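You operate a simulated robot arm through the tools that you are given. There is no shell and no other tool.

You are at the controls of a simulated robot arm. One attempt, no reset.

Task
Jog section A's open holder 5 under the chute, to stand open there.
Fine: cam knob OUT and pin out for the jog; pin in and cam knob IN after.

It is judged by the outcome, as a careful person would: the job done as asked, and still so three seconds after it is handed in. It fails if anything else is knocked over, pushed out of place, dropped, spilled or broken.

Robot
A 6-joint arm with a two-finger gripper, fixed in place. Base frame: the origin is on the floor under the middle of its stand, x ahead of it, y to its left, z up. Units: mm, degrees, N and s.
It reaches about 1572 mm from its shoulder. Its first joint turns from -166.0 to 166.0 degrees. Payload 2.45 kg.
Tool frame: the origin (TCP) lies between the finger pads and is the grasp point; the fingertips stand 20 mm ahead of it; z points along the fingers, y is the line along which they close. The gripper opens to 140 mm; its body begins 168 mm behind the TCP.
Orientation is that of the tool frame in the base frame, as [roll, pitch, yaw] about the fixed x, y, z axes, in that order (R = Rz(yaw) Ry(pitch) Rx(roll)). With the fingers straight down and closing along the base's y, the tool's x points along the base's -x, its y along +y and its z along -z.

Tools
- The arm moves only by the tool jog_arm. Its argument "steps" is one flat list of numbers, 7 for each row, row after row: the shift along the tool's x, y, z in units of 400 mm (1.0 is 400 mm), then the turn, a rotation vector about the tool's x, y, z in units of 60 degrees (1.0 is 60 degrees), then the finger opening in mm, from 0 to 140. In form: [tx, ty, tz, rx, ry, rz, hand, tx, ty, tz, rx, ry, rz, hand, ...]. A call has 1 to 20 rows; each row is the pose to reach, as a shift and turn from the pose commanded when the call began, along the tool's axes at that moment. A call with a number of a shift or a turn outside -1 to 1 is refused whole. A row lasts 0.2 s, in which the tool goes at most 50 mm and 8.6 degrees; a call with a longer step from one row to the next is refused whole, and so is a gripper value outside its range. A pose out of reach is approached as far as the arm can. The call stops where the force on the tool passes 90 N (or 10 N more than at its start, if that is more) or the arm is blocked; 0.2 s more then pass. The fingers move at their own pace (about 45 mm/s each) and stop on an object; they squeeze with about 36 N. The grip force told is the motor's: it shows also when the fingers shut on nothing. Time passes only in rows, and 0.2 s behind the last, so rows that repeat a pose let the fingers close. The reply holds the time, the measured pose of the TCP, the force on the tool along the base axes, the opening and the grip force, in the units named above and with some noise, with the torque about the TCP (base axes, N m) and any sound that the robot's microphone picked up.
- Cameras (640 x 400 px; columns grow to the right, rows downward): "scene" is fixed at [401.6, 669, 1408.4]; the picture's right is [-0.34, -0.94, 0.00], its down [-0.39, 0.14, -0.91] and it looks along [0.86, -0.31, -0.41] (base axes); focal length 335 px, centre (320, 200). "wrist" rides on the gripper at [78, 11, -209] in the tool frame; the picture's right is [-0.14, 0.99, 0.00], its down [-0.92, -0.13, -0.37] and it looks along [-0.37, -0.05, 0.93] (tool axes); focal length 280 px, centre (320, 200). There is no depth. A picture from a camera that has moved, and an enlarged one, comes with that camera's place and axes in the base frame and with its lens. The place of the scene camera against the robot may be out by one fixed shift of up to 25 mm in any direction.
- camera(camera): a new picture of that camera. The clock stands still meanwhile.
- close_up(camera, box): a new picture of the part [left, top, right, bottom] of that camera's present view, enlarged. The clock stands still meanwhile.
- job_done(): hands the job in; it is judged then, once.

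Places have to be worked out from the pictures, the camera data and where the tool is seen. Open the gripper and draw the arm clear of the work before you hand the job in, unless the task says otherwise.

The tools are called after "Call:" as a command line: name --argument value ..., lists and objects as JSON in quotes. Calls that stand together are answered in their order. jog_arm: Moves the arm, as the interface text tells. Its arguments: {"type":"object","properties":{"steps":{"type":"array"}},"required":["steps"]} The other tools are called the same way: camera (camera) takes a picture; close_up (camera, box) takes an enlarged picture of a part of a camera's view; job_done () hands the job in.

At the start:

```text
clock: 0.0
ee_pos: [545.3, 488.3, 1274.9]
tool_rot: [180.0, 0.0, 179.9]
force: [0.0, -0.5, 0.2]
wrist_torque: [-0.02, 0.01, 0.0]
opening: 140.1
grip_force: 0.1
```

scene: 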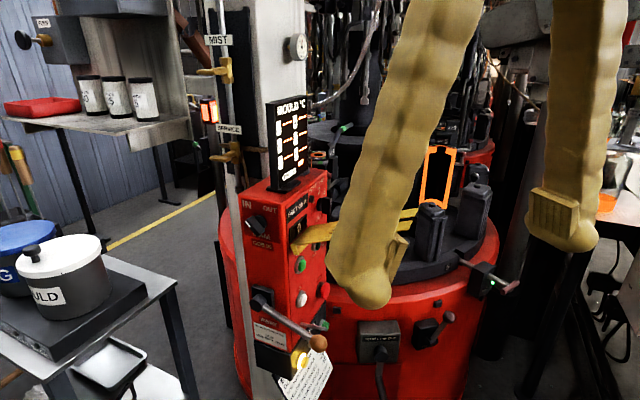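
wrist: 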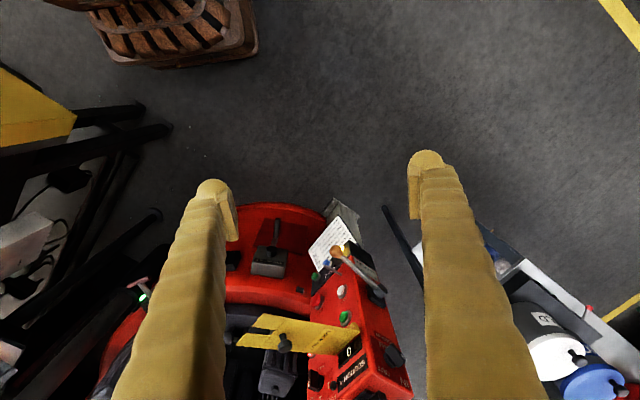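

The arm blocks part of the scene view. I start by enlarging the control panel and carousel areas to read labels.

Call:
close_up --camera "scene" --box '[220, 160, 350, 290]'

Call:
close_up --camera "scene" --box '[230, 270, 350, 400]'

Call:
close_up --camera "scene" --box '[300, 130, 540, 280]'

Call:
close_up --camera "scene" --box '[340, 240, 540, 380]'

Call:
close_up --camera "wrist" --box '[220, 200, 420, 400]'

```text
3.08 times, centred on (285, 225) of scene
camera zoom: at [401.6, 669.0, 1408.4], right [-0.34, -0.94, 0.0], down [-0.39, 0.14, -0.91], along [0.86, -0.31, -0.41], focal length 1031 px, centre (428, 123)
```

zoom: 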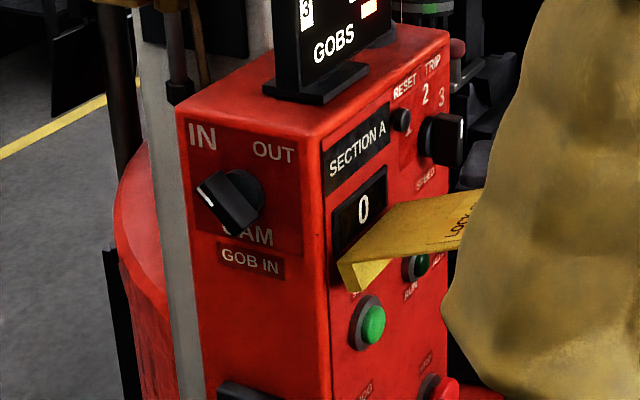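

```text
3.08 times, centred on (290, 335) of scene
camera zoom: at [401.6, 669.0, 1408.4], right [-0.34, -0.94, 0.0], down [-0.39, 0.14, -0.91], along [0.86, -0.31, -0.41], focal length 1031 px, centre (412, -215)
```

zoom: 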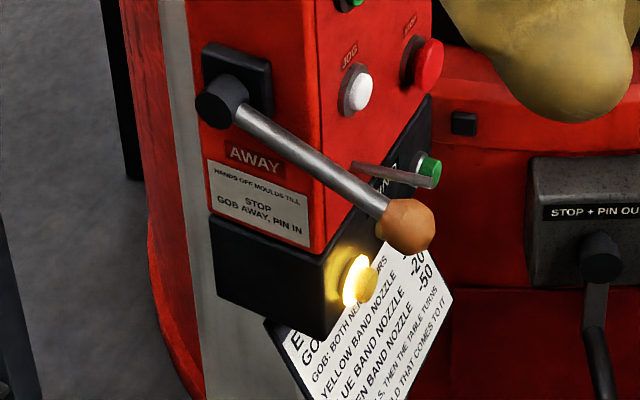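

```text
2.67 times, centred on (420, 205) of scene
camera zoom: at [401.6, 669.0, 1408.4], right [-0.34, -0.94, 0.0], down [-0.39, 0.14, -0.91], along [0.86, -0.31, -0.41], focal length 894 px, centre (53, 187)
```

zoom: 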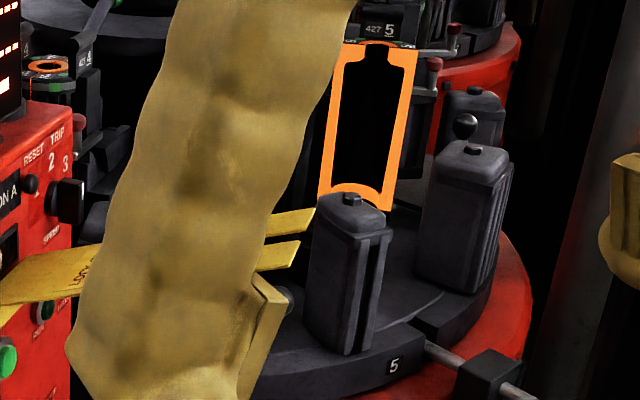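

```text
2.86 times, centred on (440, 310) of scene
camera zoom: at [401.6, 669.0, 1408.4], right [-0.34, -0.94, 0.0], down [-0.39, 0.14, -0.91], along [0.86, -0.31, -0.41], focal length 958 px, centre (-23, -114)
```

zoom: 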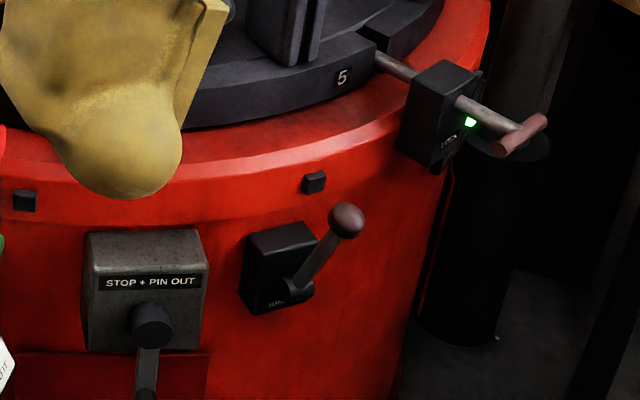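

```text
2.00 times, centred on (320, 300) of wrist
camera zoom: at [466.9, 501.0, 1483.9], right [0.14, 0.99, 0.0], down [0.92, -0.13, 0.37], along [0.37, -0.05, -0.93], focal length 561 px, centre (320, 0)
```

zoom: 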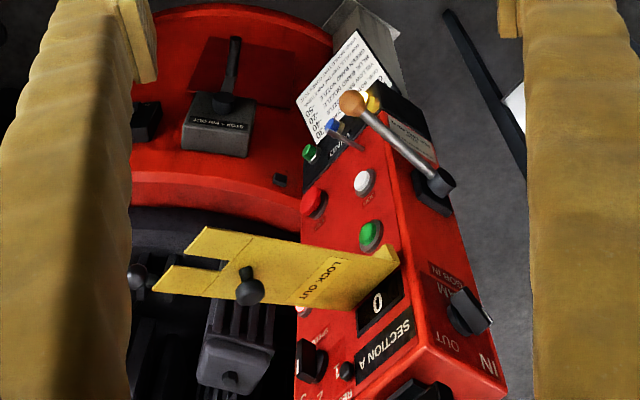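

The arm hides much of the panel, so I draw the tool back toward the base (tool +x), away from everything, and look again.

Call:
jog_arm --steps '[0.12, 0, 0, 0, 0, 0, 140, 0.24, 0, 0, 0, 0, 0, 140, 0.36, 0, 0, 0, 0, 0, 140, 0.48, 0, 0, 0, 0, 0, 140, 0.6, 0, 0, 0, 0, 0, 140]'

Call:
camera --camera "scene"

Call:
camera --camera "wrist"

```text
clock: 1.2
ee_pos: [302.5, 489.0, 1275.2]
tool_rot: [180.0, 0.0, -179.9]
force: [0.3, -0.2, -0.3]
wrist_torque: [0.06, 0.01, -0.02]
opening: 140.1
grip_force: 0.1
```

```text
taken
```

scene: 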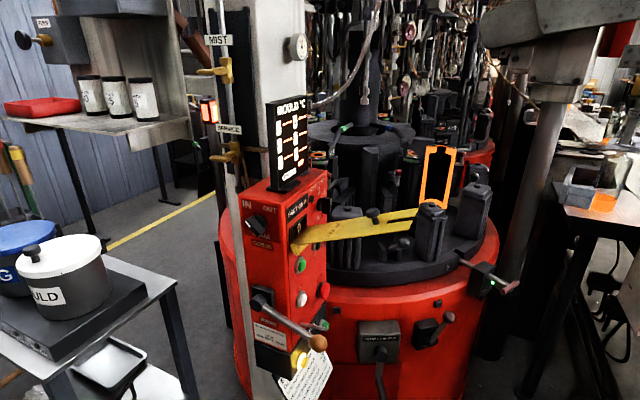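

```text
taken
camera wrist: at [223.8, 500.6, 1484.8], right [0.14, 0.99, 0.0], down [0.92, -0.13, 0.37], along [0.37, -0.05, -0.93], focal length 280 px, centre (320, 200)
```

wrist: 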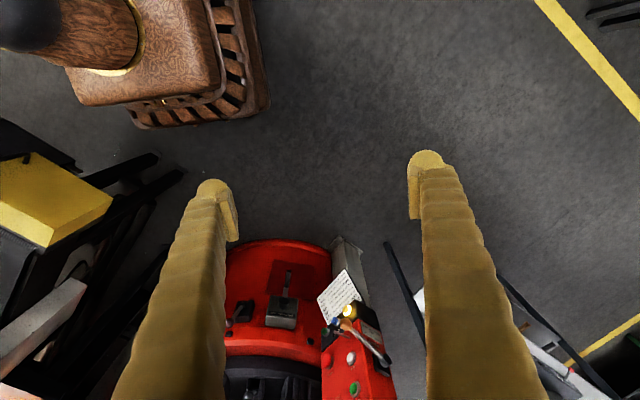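

Now the scene is clear. I enlarge each part: the panel, the carousel, the pin area and the instruction card.

Call:
close_up --camera "scene" --box '[235, 165, 335, 235]'

Call:
close_up --camera "scene" --box '[240, 225, 340, 295]'

Call:
close_up --camera "scene" --box '[240, 280, 350, 400]'

Call:
close_up --camera "scene" --box '[300, 110, 420, 200]'

Call:
close_up --camera "scene" --box '[310, 190, 450, 290]'

Call:
close_up --camera "scene" --box '[400, 120, 520, 220]'

Call:
close_up --camera "scene" --box '[400, 230, 530, 350]'

Call:
close_up --camera "scene" --box '[340, 300, 470, 400]'

Call:
close_up --camera "scene" --box '[240, 90, 340, 200]'

Call:
close_up --camera "wrist" --box '[220, 230, 400, 400]'

```text
5.71 times, centred on (285, 200) of scene
camera zoom: at [401.6, 669.0, 1408.4], right [-0.34, -0.94, 0.0], down [-0.39, 0.14, -0.91], along [0.86, -0.31, -0.41], focal length 1915 px, centre (520, 200)
```

zoom: 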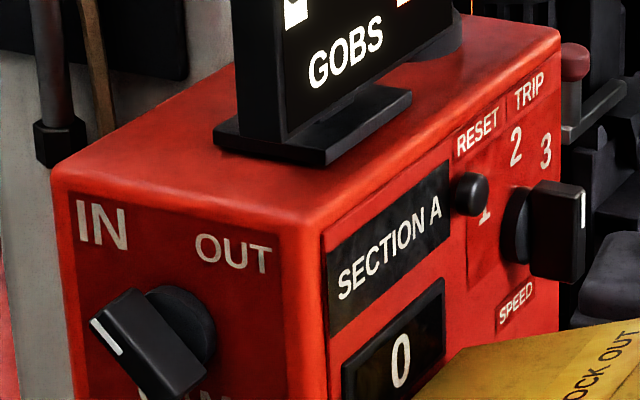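

```text
5.71 times, centred on (290, 260) of scene
camera zoom: at [401.6, 669.0, 1408.4], right [-0.34, -0.94, 0.0], down [-0.39, 0.14, -0.91], along [0.86, -0.31, -0.41], focal length 1915 px, centre (491, -143)
```

zoom: 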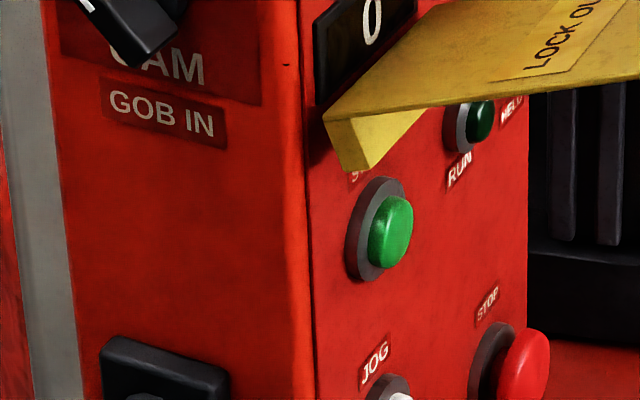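

```text
3.33 times, centred on (295, 340) of scene
camera zoom: at [401.6, 669.0, 1408.4], right [-0.34, -0.94, 0.0], down [-0.39, 0.14, -0.91], along [0.86, -0.31, -0.41], focal length 1117 px, centre (403, -267)
```

zoom: 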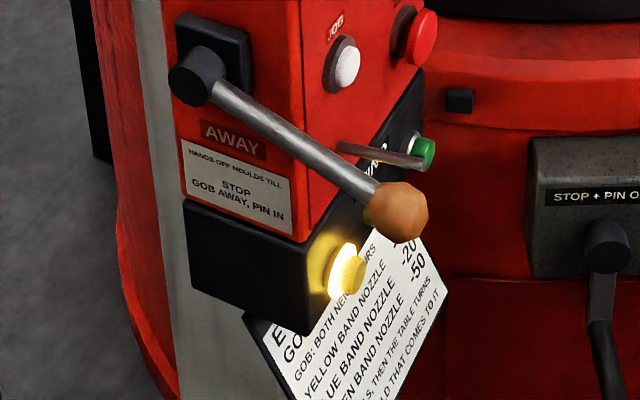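

```text
4.44 times, centred on (360, 155) of scene
camera zoom: at [401.6, 669.0, 1408.4], right [-0.34, -0.94, 0.0], down [-0.39, 0.14, -0.91], along [0.86, -0.31, -0.41], focal length 1490 px, centre (142, 400)
```

zoom: 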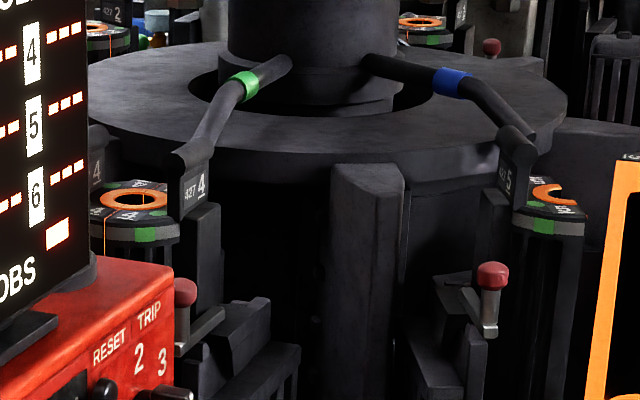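

```text
4.00 times, centred on (380, 240) of scene
camera zoom: at [401.6, 669.0, 1408.4], right [-0.34, -0.94, 0.0], down [-0.39, 0.14, -0.91], along [0.86, -0.31, -0.41], focal length 1341 px, centre (80, 40)
```

zoom: 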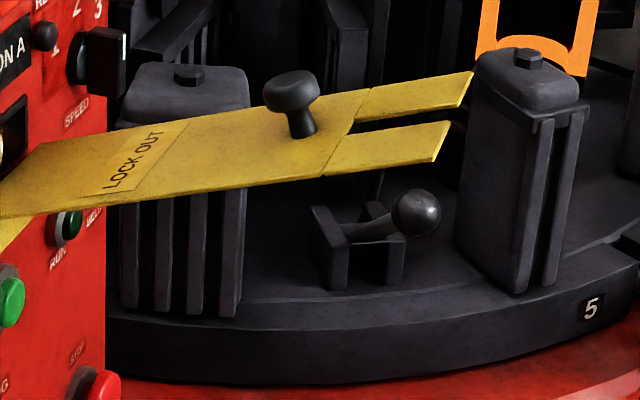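

```text
4.00 times, centred on (460, 170) of scene
camera zoom: at [401.6, 669.0, 1408.4], right [-0.34, -0.94, 0.0], down [-0.39, 0.14, -0.91], along [0.86, -0.31, -0.41], focal length 1341 px, centre (-240, 320)
```

zoom: 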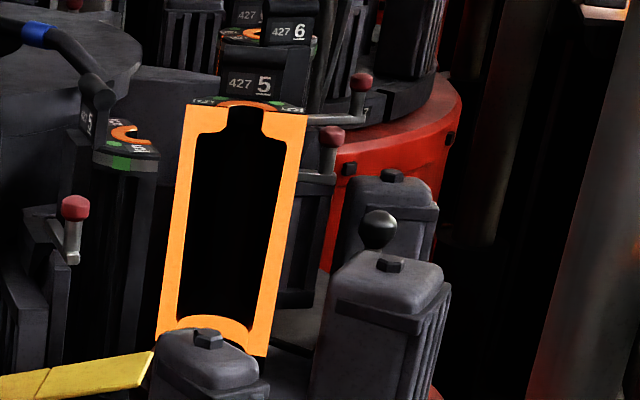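

```text
3.33 times, centred on (465, 290) of scene
camera zoom: at [401.6, 669.0, 1408.4], right [-0.34, -0.94, 0.0], down [-0.39, 0.14, -0.91], along [0.86, -0.31, -0.41], focal length 1117 px, centre (-163, -100)
```

zoom: 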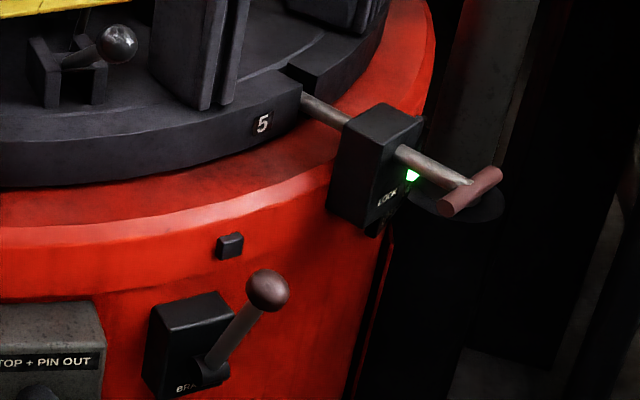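

```text
4.00 times, centred on (405, 350) of scene
camera zoom: at [401.6, 669.0, 1408.4], right [-0.34, -0.94, 0.0], down [-0.39, 0.14, -0.91], along [0.86, -0.31, -0.41], focal length 1341 px, centre (-20, -400)
```

zoom: 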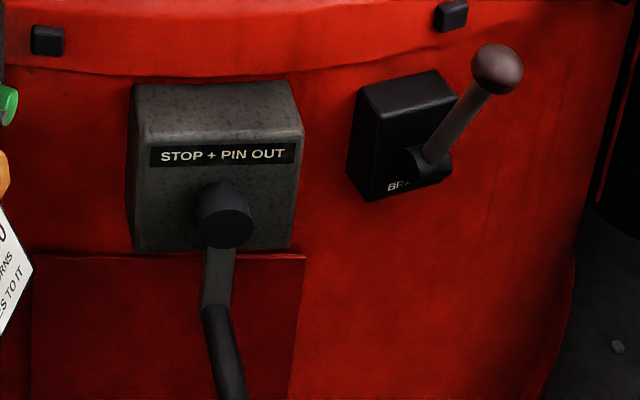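

```text
3.64 times, centred on (290, 145) of scene
camera zoom: at [401.6, 669.0, 1408.4], right [-0.34, -0.94, 0.0], down [-0.39, 0.14, -0.91], along [0.86, -0.31, -0.41], focal length 1219 px, centre (429, 400)
```

zoom: 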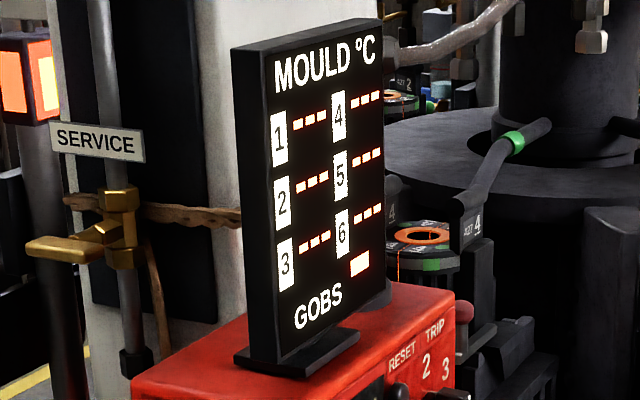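

```text
2.35 times, centred on (310, 315) of wrist
camera zoom: at [223.8, 500.6, 1484.8], right [0.14, 0.99, 0.0], down [0.92, -0.13, 0.37], along [0.37, -0.05, -0.93], focal length 660 px, centre (344, -71)
```

zoom: 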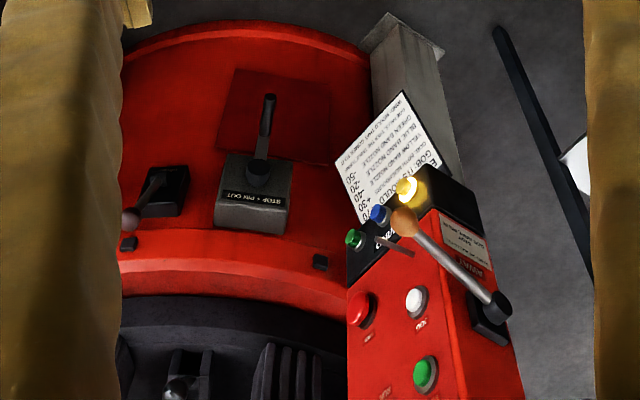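

The panel stands around x≈1000, y≈550, z≈750–1130. I tilt the hand 45° to look forward at the panel with the wrist camera, staying well short of it.

Call:
jog_arm --steps '[-0.093, 0.022, 0.039, 0, -0.094, 0, 140, -0.186, 0.044, 0.078, 0, -0.188, 0, 140, -0.279, 0.066, 0.117, 0, -0.281, 0, 140, -0.372, 0.089, 0.156, 0, -0.375, 0, 140, -0.466, 0.111, 0.195, 0, -0.469, 0, 140, -0.559, 0.133, 0.234, 0, -0.563, 0, 140, -0.652, 0.155, 0.273, 0, -0.656, 0, 140, -0.745, 0.178, 0.313, 0, -0.75, 0, 140]'

Call:
camera --camera "wrist"

```text
clock: 2.7
ee_pos: [522.0, 510.2, 1289.3]
tool_rot: [169.9, 40.7, 173.7]
force: [-0.4, -1.0, -0.1]
wrist_torque: [0.0, -0.01, -0.02]
opening: 140.1
grip_force: 0.0
stopped in row 7: the arm was blocked; the commanded pose is now the measured one
```

```text
taken
camera wrist: at [324.7, 506.3, 1394.9], right [0.1, 0.97, 0.22], down [0.45, -0.24, 0.86], along [0.89, 0.02, -0.46], focal length 280 px, centre (320, 200)
```

wrist: 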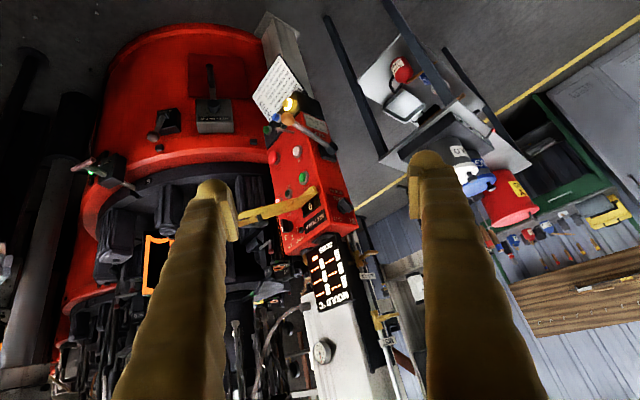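

The forward tilt was stopped by the arm folding too tightly near its base (no contact force); the picture comes upside down. I shift forward and level the hand again, then look.

Call:
jog_arm --steps '[-0.05, -0.005, 0.085, 0.024, -0.016, -0.021, 140, -0.1, -0.01, 0.17, 0.048, -0.032, -0.042, 140, -0.15, -0.015, 0.255, 0.072, -0.048, -0.062, 140, -0.201, -0.019, 0.34, 0.0965, -0.064, -0.083, 140]'

Call:
camera --camera "wrist"

Call:
camera --camera "scene"

```text
clock: 3.8
ee_pos: [629.8, 461.4, 1365.9]
tool_rot: [168.4, 50.4, 171.2]
force: [0.0, -0.1, -0.1]
wrist_torque: [0.0, -0.01, 0.02]
opening: 140.2
grip_force: 0.1
stopped in row 4: the arm was blocked; the commanded pose is now the measured one
```

```text
taken
camera wrist: at [419.3, 462.5, 1437.3], right [0.08, 0.97, 0.23], down [0.3, -0.25, 0.92], along [0.95, 0.0, -0.31], focal length 280 px, centre (320, 200)
```

wrist: 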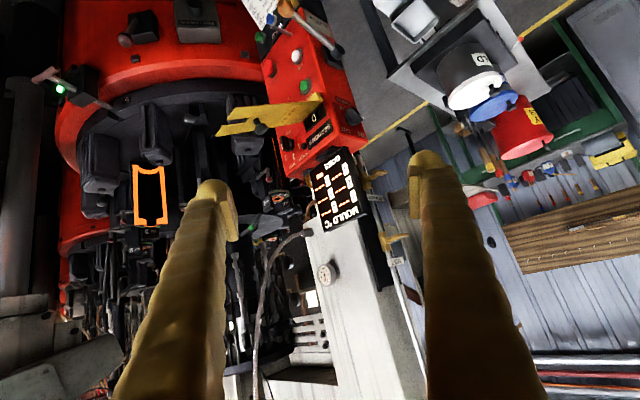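

```text
taken
```

scene: 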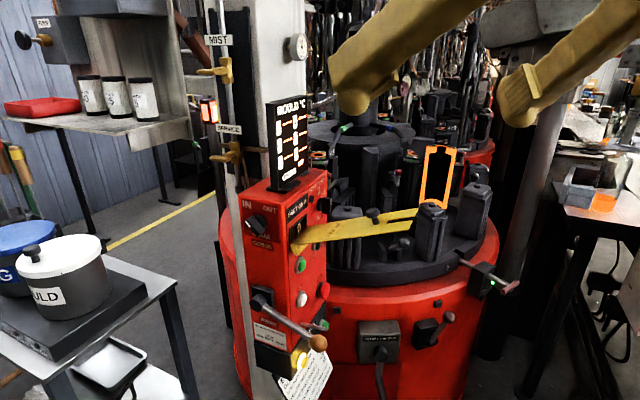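

The arm again drifted up and got stuck without contact, probably a joint limit or wrist singularity. I test with a small pure downward translation to learn which way is free.

Call:
jog_arm --steps '[0.0385, -0.0064, 0.0312, 0, 0, 0, 140, 0.077, -0.0128, 0.0625, 0, 0, 0, 140, 0.1156, -0.0192, 0.0937, 0, 0, 0, 140, 0.1156, -0.0192, 0.0937, 0, 0, 0, 140]'

```text
clock: 4.8
ee_pos: [626.1, 458.9, 1312.9]
tool_rot: [167.5, 50.6, 170.8]
force: [0.3, -0.3, -0.8]
wrist_torque: [0.01, -0.02, -0.01]
opening: 140.0
grip_force: 0.1
```

Downward motion works. I continue down 200 mm in the same orientation to see whether the arm follows exactly there.

Call:
jog_arm --steps '[0.0963, -0.016, 0.078, 0, 0, 0, 140, 0.1926, -0.032, 0.156, 0, 0, 0, 140, 0.289, -0.048, 0.234, 0, 0, 0, 140, 0.385, -0.064, 0.312, 0, 0, 0, 140, 0.385, -0.064, 0.312, 0, 0, 0, 140]'

```text
clock: 6.0
ee_pos: [610.1, 440.6, 1204.5]
tool_rot: [157.2, 53.7, 162.6]
force: [-0.3, 0.6, -0.8]
wrist_torque: [-0.01, 0.02, 0.0]
opening: 140.1
grip_force: 0.1
stopped in row 5: the arm was blocked; the commanded pose is now the measured one
```

A joint limit is biting when the hand tilts sideways to the arm's plane. I return to the known-good fingers-down pose near the start before planning approaches that keep the hand in the arm's own plane.

Call:
jog_arm --steps '[-0.004, 0.02, -0.027, 0.027, 0.116, -0.011, 140, -0.008, 0.04, -0.053, 0.053, 0.231, -0.022, 140, -0.011, 0.06, -0.08, 0.08, 0.347, -0.033, 140, -0.015, 0.08, -0.106, 0.107, 0.4625, -0.044, 140, -0.019, 0.1, -0.133, 0.134, 0.578, -0.055, 140, -0.023, 0.121, -0.16, 0.16, 0.694, -0.066, 140, -0.026, 0.141, -0.186, 0.187, 0.809, -0.077, 140, -0.03, 0.161, -0.213, 0.2138, 0.925, -0.0877, 140, -0.03, 0.161, -0.213, 0.2138, 0.925, -0.0877, 140]'

```text
clock: 8.0
ee_pos: [548.3, 491.8, 1266.7]
tool_rot: [-179.5, -0.4, -180.0]
force: [0.2, 0.1, -0.3]
wrist_torque: [0.0, 0.02, -0.04]
opening: 140.4
grip_force: 0.1
```

Back in the fingers-down pose. Now I yaw the hand 45° so its x axis lies in the arm's plane, moving to (750, 500, 1250).

Call:
jog_arm --steps '[-0.084, 0.003, 0.007, 0, 0, -0.125, 140, -0.168, 0.007, 0.014, 0, 0, -0.25, 140, -0.252, 0.01, 0.021, 0, 0, -0.375, 140, -0.337, 0.013, 0.028, 0, 0, -0.5, 140, -0.421, 0.017, 0.035, 0, 0, -0.625, 140, -0.505, 0.02, 0.0425, 0, 0, -0.75, 140, -0.505, 0.02, 0.0425, 0, 0, -0.75, 140]'

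Call:
camera --camera "wrist"

```text
clock: 9.6
ee_pos: [747.7, 498.0, 1250.5]
tool_rot: [-179.9, -0.6, -135.0]
force: [-2.3, 0.3, -0.4]
wrist_torque: [0.03, 0.02, 0.01]
opening: 140.1
grip_force: 0.0
```

```text
taken
camera wrist: at [686.7, 452.0, 1460.2], right [-0.6, 0.8, 0.0], down [0.74, 0.56, 0.36], along [0.29, 0.21, -0.93], focal length 280 px, centre (320, 200)
```

wrist: 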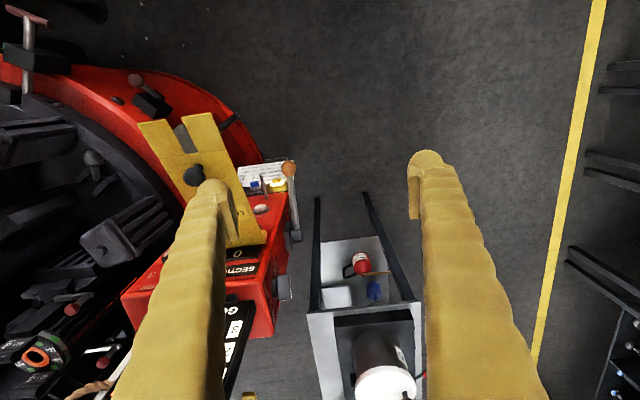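

The hand is now in the arm's plane; the panel's button face looks toward about (-0.8,-0.6) and the cam face toward (-0.6,0.8). I tilt 40° forward in place to view the panel face-on.

Call:
jog_arm --steps '[0, 0, 0, 0, -0.11, 0, 140, 0, 0, 0, 0, -0.22, 0, 140, 0, 0, 0, 0, -0.33, 0, 140, 0, 0, 0, 0, -0.44, 0, 140, 0, 0, 0, 0, -0.55, 0, 140, 0, 0, 0, 0, -0.66, 0, 140, 0, 0, 0, 0, -0.66, 0, 140]'

Call:
camera --camera "wrist"

```text
clock: 11.2
ee_pos: [750.6, 498.6, 1249.1]
tool_rot: [180.0, 39.0, -135.0]
force: [0.1, 0.0, 0.2]
wrist_torque: [0.01, -0.01, 0.0]
opening: 139.8
grip_force: 0.1
```

```text
taken
camera wrist: at [606.6, 371.5, 1362.2], right [-0.62, 0.78, 0.08], down [0.43, 0.25, 0.87], along [0.65, 0.58, -0.49], focal length 280 px, centre (320, 200)
```

wrist: 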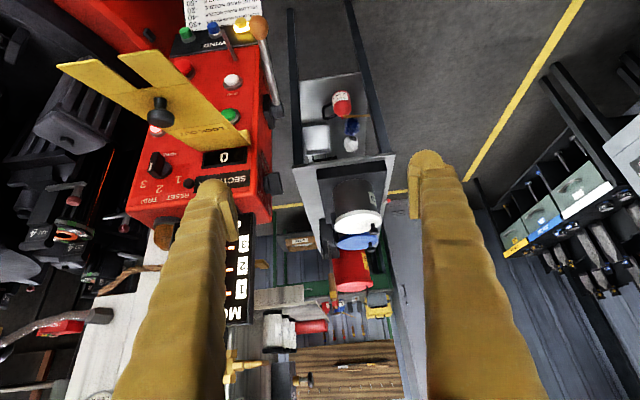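

Tilting in the arm's plane works. I enlarge the panel, lock-out plate and card.

Call:
close_up --camera "wrist" --box '[110, 40, 290, 240]'

Call:
close_up --camera "wrist" --box '[170, 0, 290, 75]'

Call:
close_up --camera "wrist" --box '[0, 100, 130, 260]'

```text
2.00 times, centred on (200, 140) of wrist
camera zoom: at [606.6, 371.5, 1362.2], right [-0.62, 0.78, 0.08], down [0.43, 0.25, 0.87], along [0.65, 0.58, -0.49], focal length 561 px, centre (560, 320)
```

zoom: 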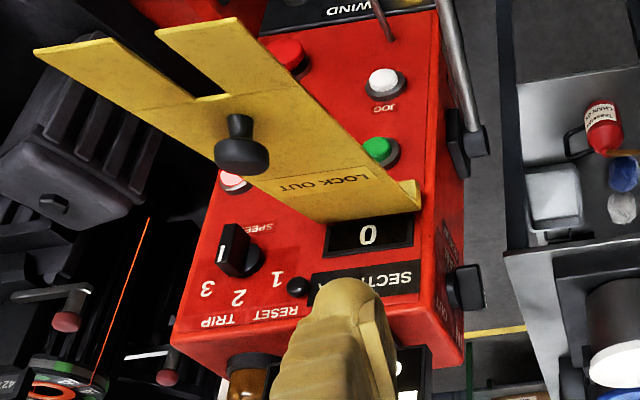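

```text
5.33 times, centred on (230, 38) of wrist
camera zoom: at [606.6, 371.5, 1362.2], right [-0.62, 0.78, 0.08], down [0.43, 0.25, 0.87], along [0.65, 0.58, -0.49], focal length 1495 px, centre (800, 1067)
```

zoom: 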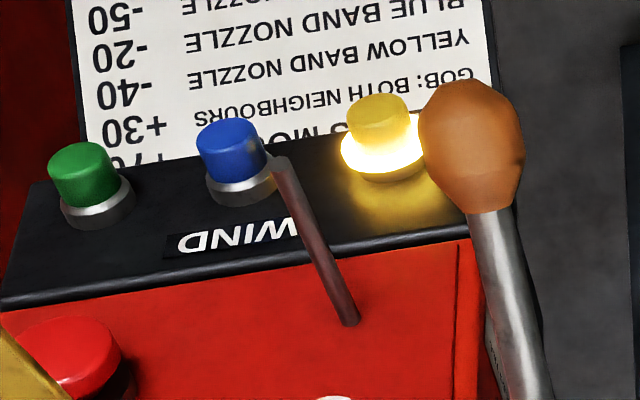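

```text
2.50 times, centred on (65, 180) of wrist
camera zoom: at [606.6, 371.5, 1362.2], right [-0.62, 0.78, 0.08], down [0.43, 0.25, 0.87], along [0.65, 0.58, -0.49], focal length 701 px, centre (958, 250)
```

zoom: 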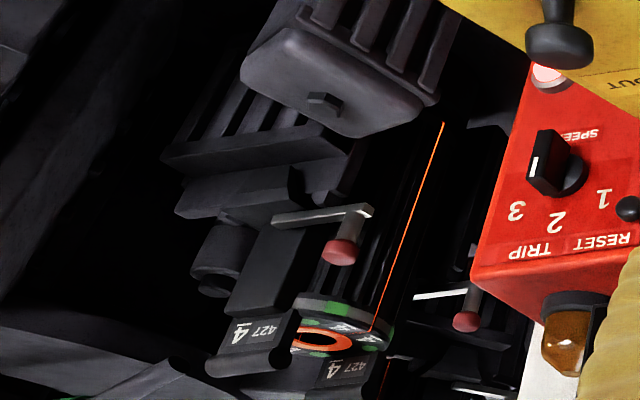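

I look for the chute: enlarge the upper right of the scene and the middle of the machine.

Call:
close_up --camera "scene" --box '[460, 0, 640, 130]'

Call:
close_up --camera "scene" --box '[300, 0, 480, 130]'

Call:
close_up --camera "scene" --box '[480, 120, 640, 270]'

Call:
close_up --camera "scene" --box '[0, 0, 240, 160]'

```text
3.08 times, centred on (550, 65) of scene
camera zoom: at [401.6, 669.0, 1408.4], right [-0.34, -0.94, 0.0], down [-0.39, 0.14, -0.91], along [0.86, -0.31, -0.41], focal length 1031 px, centre (-388, 615)
```

zoom: 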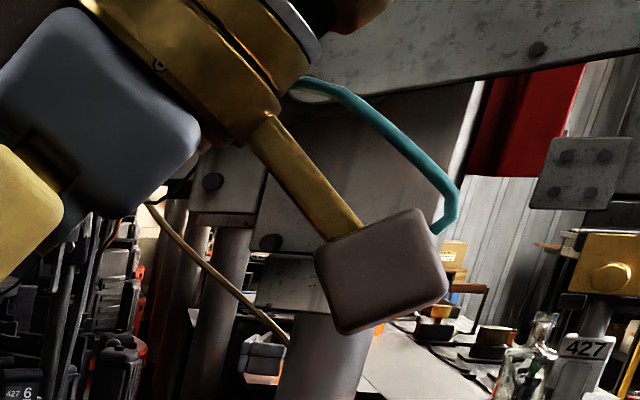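

```text
3.08 times, centred on (390, 65) of scene
camera zoom: at [401.6, 669.0, 1408.4], right [-0.34, -0.94, 0.0], down [-0.39, 0.14, -0.91], along [0.86, -0.31, -0.41], focal length 1031 px, centre (105, 615)
```

zoom: 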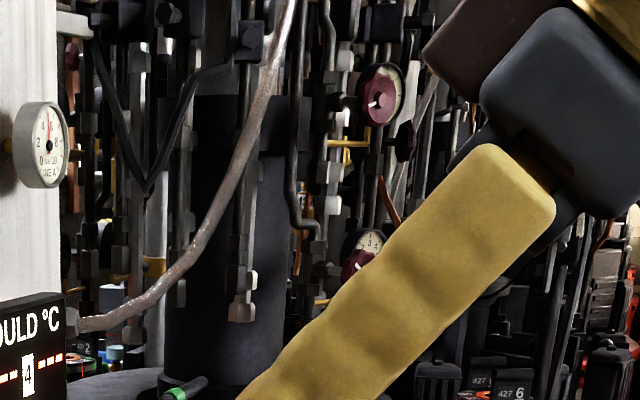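

```text
2.67 times, centred on (560, 195) of scene
camera zoom: at [401.6, 669.0, 1408.4], right [-0.34, -0.94, 0.0], down [-0.39, 0.14, -0.91], along [0.86, -0.31, -0.41], focal length 894 px, centre (-320, 213)
```

zoom: 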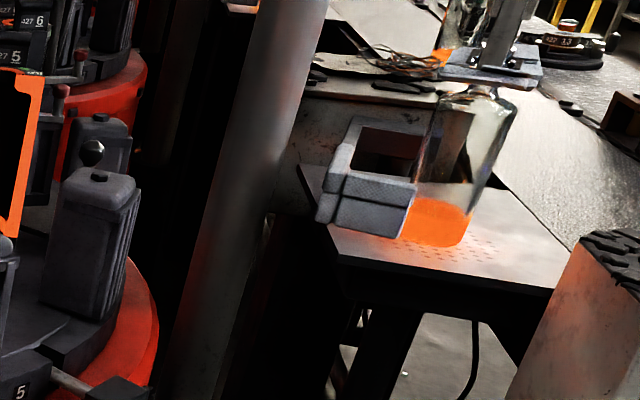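

```text
2.50 times, centred on (120, 80) of scene
camera zoom: at [401.6, 669.0, 1408.4], right [-0.34, -0.94, 0.0], down [-0.39, 0.14, -0.91], along [0.86, -0.31, -0.41], focal length 838 px, centre (820, 500)
```

zoom: 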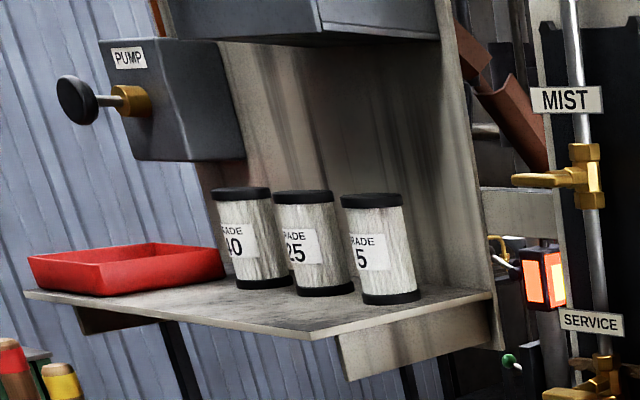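

The chute seems to be one of the troughs ending near the panel's far side. I move to a higher viewpoint toward y≈190 to look down over the whole table.

Call:
jog_arm --steps '[0.023, -0.068, -0.08, 0.034, 0.028, 0.055, 140, 0.047, -0.136, -0.159, 0.069, 0.057, 0.11, 140, 0.07, -0.205, -0.239, 0.103, 0.085, 0.165, 140, 0.093, -0.273, -0.318, 0.137, 0.114, 0.22, 140, 0.117, -0.341, -0.398, 0.172, 0.142, 0.2745, 140, 0.14, -0.409, -0.478, 0.206, 0.171, 0.329, 140, 0.163, -0.477, -0.557, 0.24, 0.199, 0.384, 140, 0.1865, -0.5455, -0.6367, 0.2745, 0.2277, 0.4392, 140, 0.1865, -0.5455, -0.6367, 0.2745, 0.2277, 0.4392, 140]'

Call:
camera --camera "wrist"

Call:
camera --camera "scene"

```text
clock: 13.2
ee_pos: [748.6, 186.5, 1398.0]
tool_rot: [-179.9, 25.0, -165.9]
force: [-0.2, 0.0, -0.5]
wrist_torque: [0.0, 0.02, 0.03]
opening: 140.0
grip_force: 0.0
```

```text
taken
camera wrist: at [591.2, 160.9, 1555.0], right [-0.12, 0.99, 0.06], down [0.69, 0.04, 0.72], along [0.71, 0.12, -0.69], focal length 280 px, centre (320, 200)
```

wrist: 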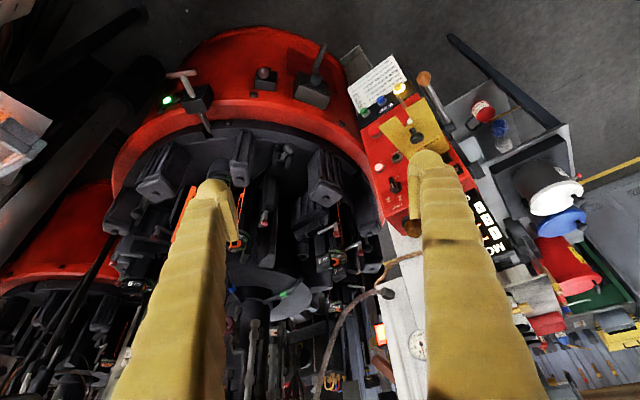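

```text
taken
```

scene: 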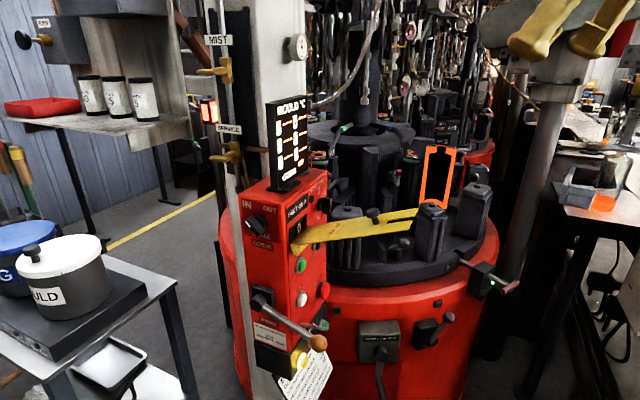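

Now I see the table from above. I enlarge the table and the curved pipe near the panel.

Call:
close_up --camera "wrist" --box '[230, 200, 430, 400]'

Call:
close_up --camera "wrist" --box '[90, 100, 290, 300]'

Call:
close_up --camera "wrist" --box '[340, 50, 440, 110]'

Call:
close_up --camera "wrist" --box '[150, 40, 350, 140]'

```text
2.00 times, centred on (330, 300) of wrist
camera zoom: at [591.2, 160.9, 1555.0], right [-0.12, 0.99, 0.06], down [0.69, 0.04, 0.72], along [0.71, 0.12, -0.69], focal length 561 px, centre (300, 0)
```

zoom: 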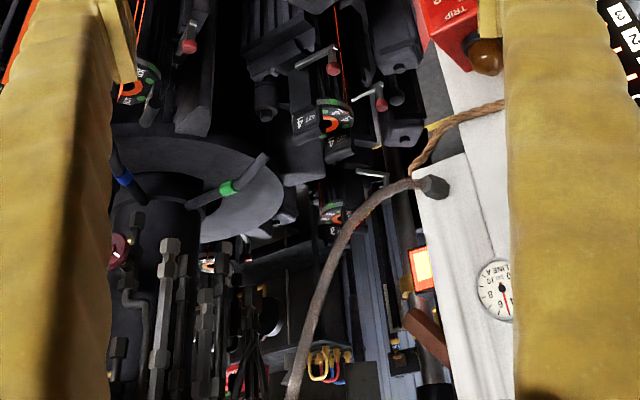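

```text
2.00 times, centred on (190, 200) of wrist
camera zoom: at [591.2, 160.9, 1555.0], right [-0.12, 0.99, 0.06], down [0.69, 0.04, 0.72], along [0.71, 0.12, -0.69], focal length 561 px, centre (580, 200)
```

zoom: 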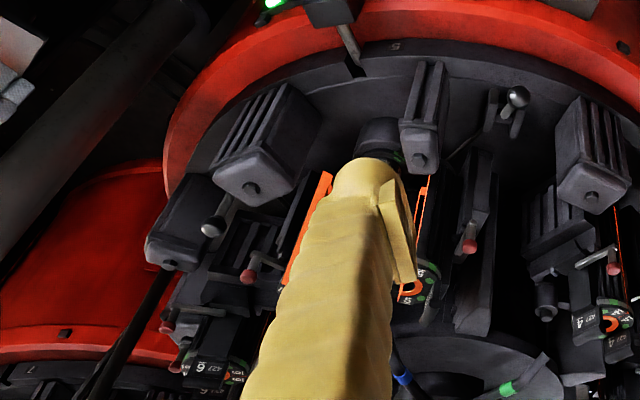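

```text
6.40 times, centred on (390, 80) of wrist
camera zoom: at [591.2, 160.9, 1555.0], right [-0.12, 0.99, 0.06], down [0.69, 0.04, 0.72], along [0.71, 0.12, -0.69], focal length 1794 px, centre (-128, 968)
```

zoom: 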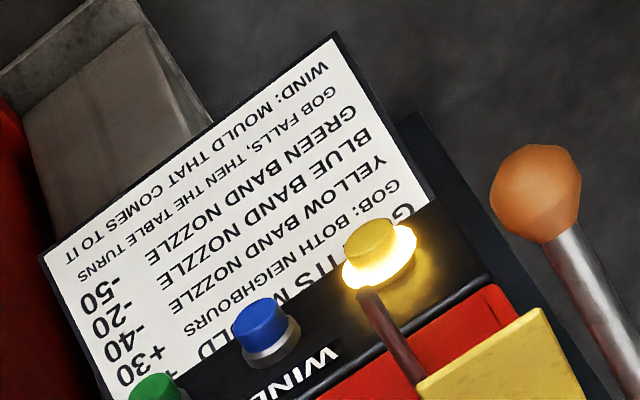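

```text
3.20 times, centred on (250, 90) of wrist
camera zoom: at [591.2, 160.9, 1555.0], right [-0.12, 0.99, 0.06], down [0.69, 0.04, 0.72], along [0.71, 0.12, -0.69], focal length 897 px, centre (544, 552)
```

zoom: 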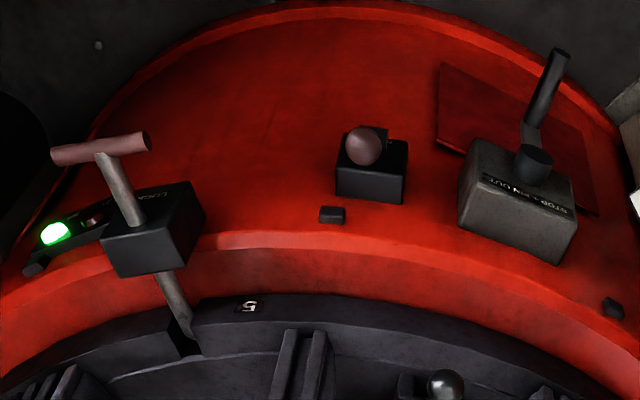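

The card says gobs fall, then the table turns, and the pin sits in a rim notch beside tile 5. I still need the chute, so I tilt the view up and look across the table's far side.

Call:
jog_arm --steps '[-0.031, 0.085, 0, -0.015, -0.104, -0.02, 140, -0.063, 0.17, -0.001, -0.031, -0.208, -0.04, 140, -0.094, 0.255, -0.002, -0.046, -0.312, -0.06, 140, -0.126, 0.34, -0.002, -0.0613, -0.4162, -0.08, 140, -0.126, 0.34, -0.002, -0.0613, -0.4162, -0.08, 140]'

Call:
camera --camera "wrist"

```text
clock: 14.4
ee_pos: [764.2, 331.7, 1421.9]
tool_rot: [-179.8, 50.1, -159.9]
force: [0.3, -0.4, -0.5]
wrist_torque: [0.01, -0.02, 0.02]
opening: 139.9
grip_force: 0.1
```

```text
taken
camera wrist: at [561.0, 271.9, 1496.6], right [-0.26, 0.96, 0.1], down [0.33, -0.01, 0.94], along [0.91, 0.28, -0.32], focal length 280 px, centre (320, 200)
```

wrist: 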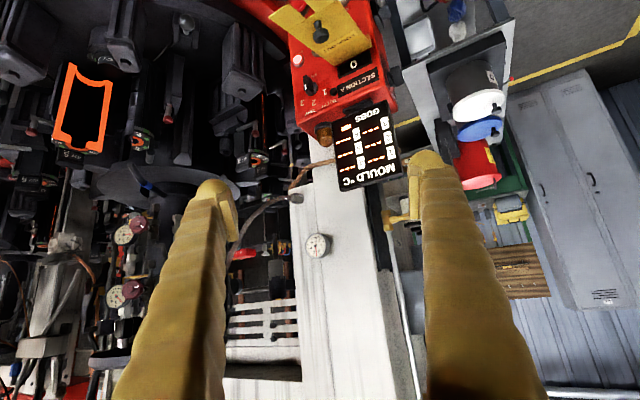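

I enlarge the left part with the pipes and gauges.

Call:
close_up --camera "wrist" --box '[0, 160, 210, 400]'

Call:
close_up --camera "wrist" --box '[200, 100, 420, 320]'

Call:
close_up --camera "wrist" --box '[0, 20, 280, 220]'

```text
1.67 times, centred on (105, 280) of wrist
camera zoom: at [561.0, 271.9, 1496.6], right [-0.26, 0.96, 0.1], down [0.33, -0.01, 0.94], along [0.91, 0.28, -0.32], focal length 467 px, centre (678, 67)
```

zoom: 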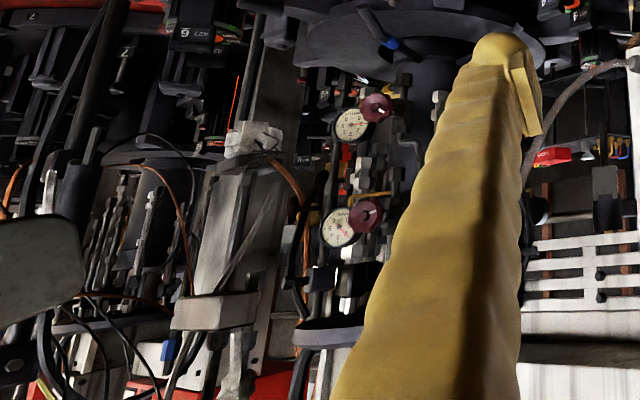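

```text
1.82 times, centred on (310, 210) of wrist
camera zoom: at [561.0, 271.9, 1496.6], right [-0.26, 0.96, 0.1], down [0.33, -0.01, 0.94], along [0.91, 0.28, -0.32], focal length 510 px, centre (338, 182)
```

zoom: 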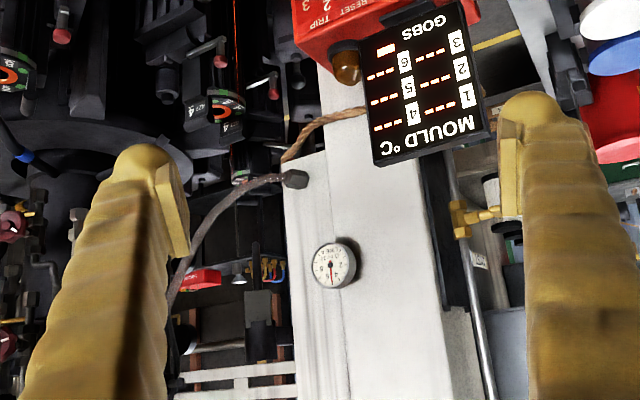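

```text
2.00 times, centred on (140, 120) of wrist
camera zoom: at [561.0, 271.9, 1496.6], right [-0.26, 0.96, 0.1], down [0.33, -0.01, 0.94], along [0.91, 0.28, -0.32], focal length 561 px, centre (680, 360)
```

zoom: 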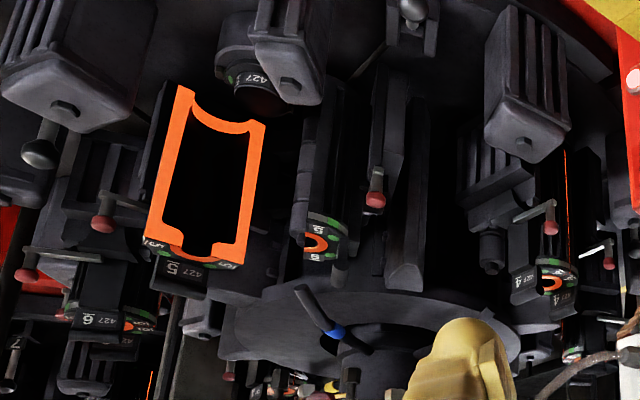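

There is a grey metal trough left of the gauges, ending near holder 6. I enlarge it.

Call:
close_up --camera "wrist" --box '[30, 180, 130, 300]'

Call:
close_up --camera "wrist" --box '[0, 280, 130, 400]'

Call:
close_up --camera "wrist" --box '[100, 160, 220, 280]'

```text
3.33 times, centred on (80, 240) of wrist
camera zoom: at [561.0, 271.9, 1496.6], right [-0.26, 0.96, 0.1], down [0.33, -0.01, 0.94], along [0.91, 0.28, -0.32], focal length 935 px, centre (1120, 67)
```

zoom: 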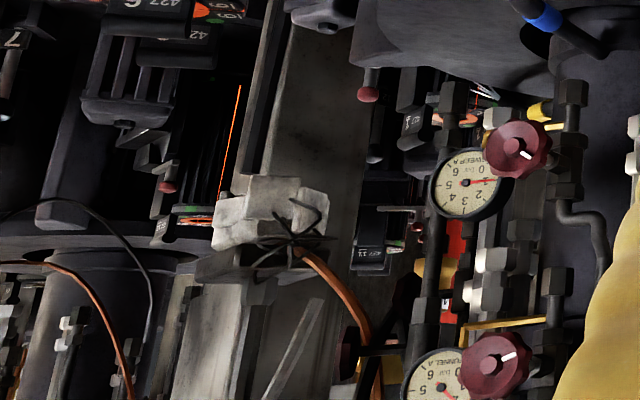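

```text
3.33 times, centred on (65, 340) of wrist
camera zoom: at [561.0, 271.9, 1496.6], right [-0.26, 0.96, 0.1], down [0.33, -0.01, 0.94], along [0.91, 0.28, -0.32], focal length 935 px, centre (1170, -267)
```

zoom: 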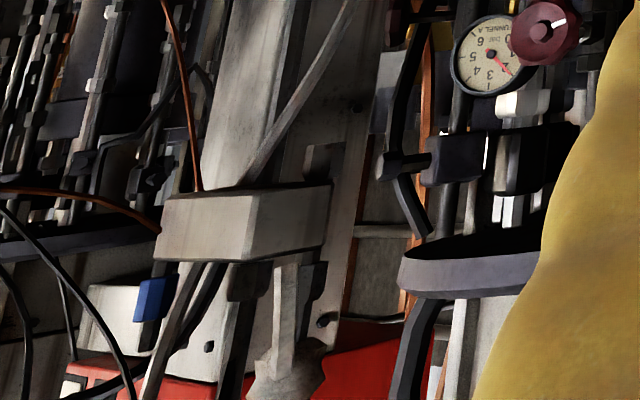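

```text
3.33 times, centred on (160, 220) of wrist
camera zoom: at [561.0, 271.9, 1496.6], right [-0.26, 0.96, 0.1], down [0.33, -0.01, 0.94], along [0.91, 0.28, -0.32], focal length 935 px, centre (853, 133)
```

zoom: 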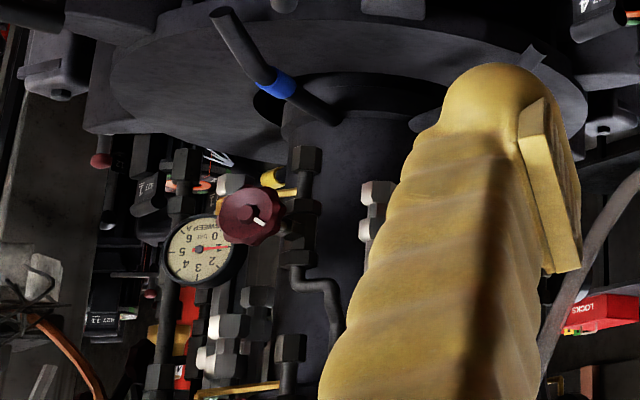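

Gauges read "SWEEP A" and "FUNNEL A", and a funnel-like band sits high over the table near x≈1300, above the scene view. I swing to y≈110 and tilt further up to see it between the fingers.

Call:
jog_arm --steps '[0.028, -0.086, -0.02, 0.047, -0.041, 0.03, 140, 0.057, -0.173, -0.039, 0.094, -0.083, 0.06, 140, 0.085, -0.259, -0.059, 0.141, -0.124, 0.09, 140, 0.113, -0.345, -0.078, 0.188, -0.165, 0.12, 140, 0.142, -0.432, -0.098, 0.235, -0.206, 0.15, 140, 0.17, -0.518, -0.1175, 0.282, -0.2475, 0.1795, 140, 0.17, -0.518, -0.1175, 0.282, -0.2475, 0.1795, 140]'

Call:
camera --camera "wrist"

```text
clock: 16.0
ee_pos: [754.8, 108.2, 1399.0]
tool_rot: [-179.7, 65.1, -179.8]
force: [0.5, 0.1, 0.3]
wrist_torque: [0.0, 0.02, -0.01]
opening: 139.9
grip_force: 0.1
```

```text
taken
camera wrist: at [532.2, 119.9, 1417.2], right [0.06, 0.99, 0.12], down [0.05, -0.13, 0.99], along [1.0, -0.05, -0.06], focal length 280 px, centre (320, 200)
```

wrist: 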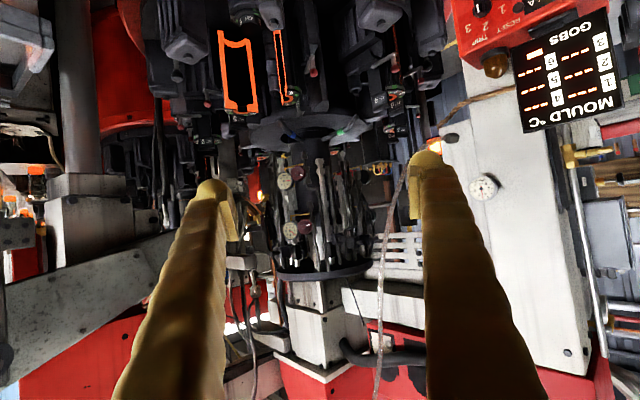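

Call:
close_up --camera "wrist" --box '[220, 120, 420, 270]'

Call:
close_up --camera "wrist" --box '[220, 250, 420, 400]'

Call:
close_up --camera "wrist" --box '[150, 0, 350, 150]'

Call:
close_up --camera "wrist" --box '[0, 130, 210, 400]'

```text
2.67 times, centred on (320, 195) of wrist
camera zoom: at [532.2, 119.9, 1417.2], right [0.06, 0.99, 0.12], down [0.05, -0.13, 0.99], along [1.0, -0.05, -0.06], focal length 748 px, centre (320, 213)
```

zoom: 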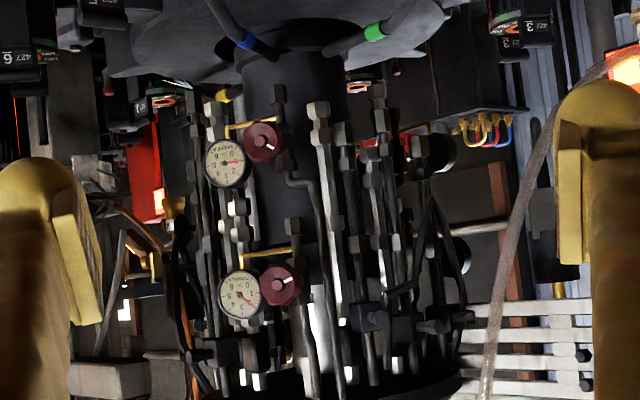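

```text
2.67 times, centred on (320, 325) of wrist
camera zoom: at [532.2, 119.9, 1417.2], right [0.06, 0.99, 0.12], down [0.05, -0.13, 0.99], along [1.0, -0.05, -0.06], focal length 748 px, centre (320, -133)
```

zoom: 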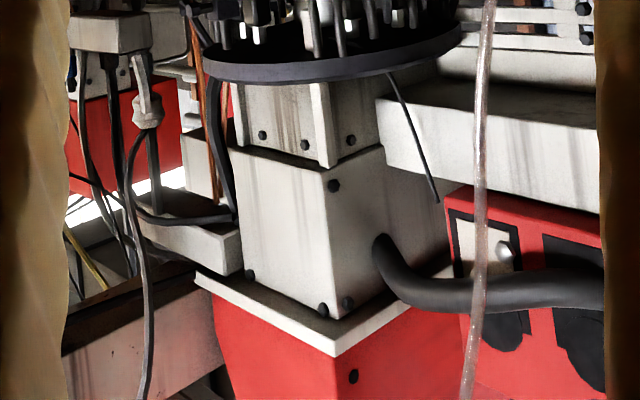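

```text
2.67 times, centred on (250, 75) of wrist
camera zoom: at [532.2, 119.9, 1417.2], right [0.06, 0.99, 0.12], down [0.05, -0.13, 0.99], along [1.0, -0.05, -0.06], focal length 748 px, centre (507, 533)
```

zoom: 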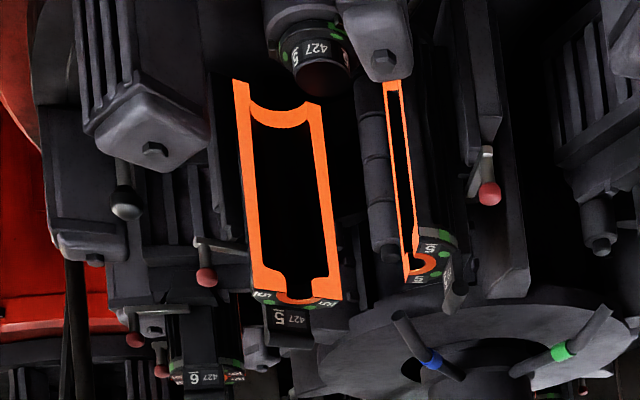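

```text
1.48 times, centred on (105, 265) of wrist
camera zoom: at [532.2, 119.9, 1417.2], right [0.06, 0.99, 0.12], down [0.05, -0.13, 0.99], along [1.0, -0.05, -0.06], focal length 415 px, centre (638, 104)
```

zoom: 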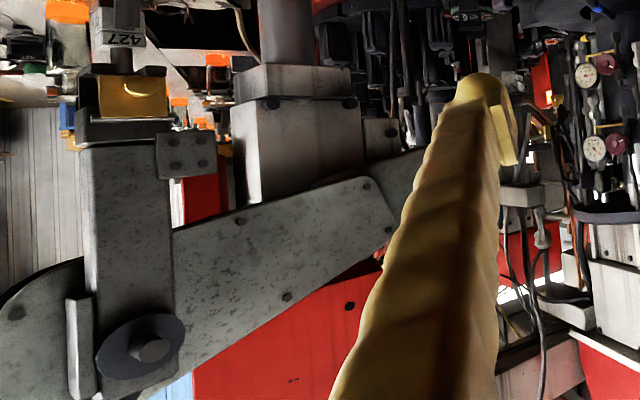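

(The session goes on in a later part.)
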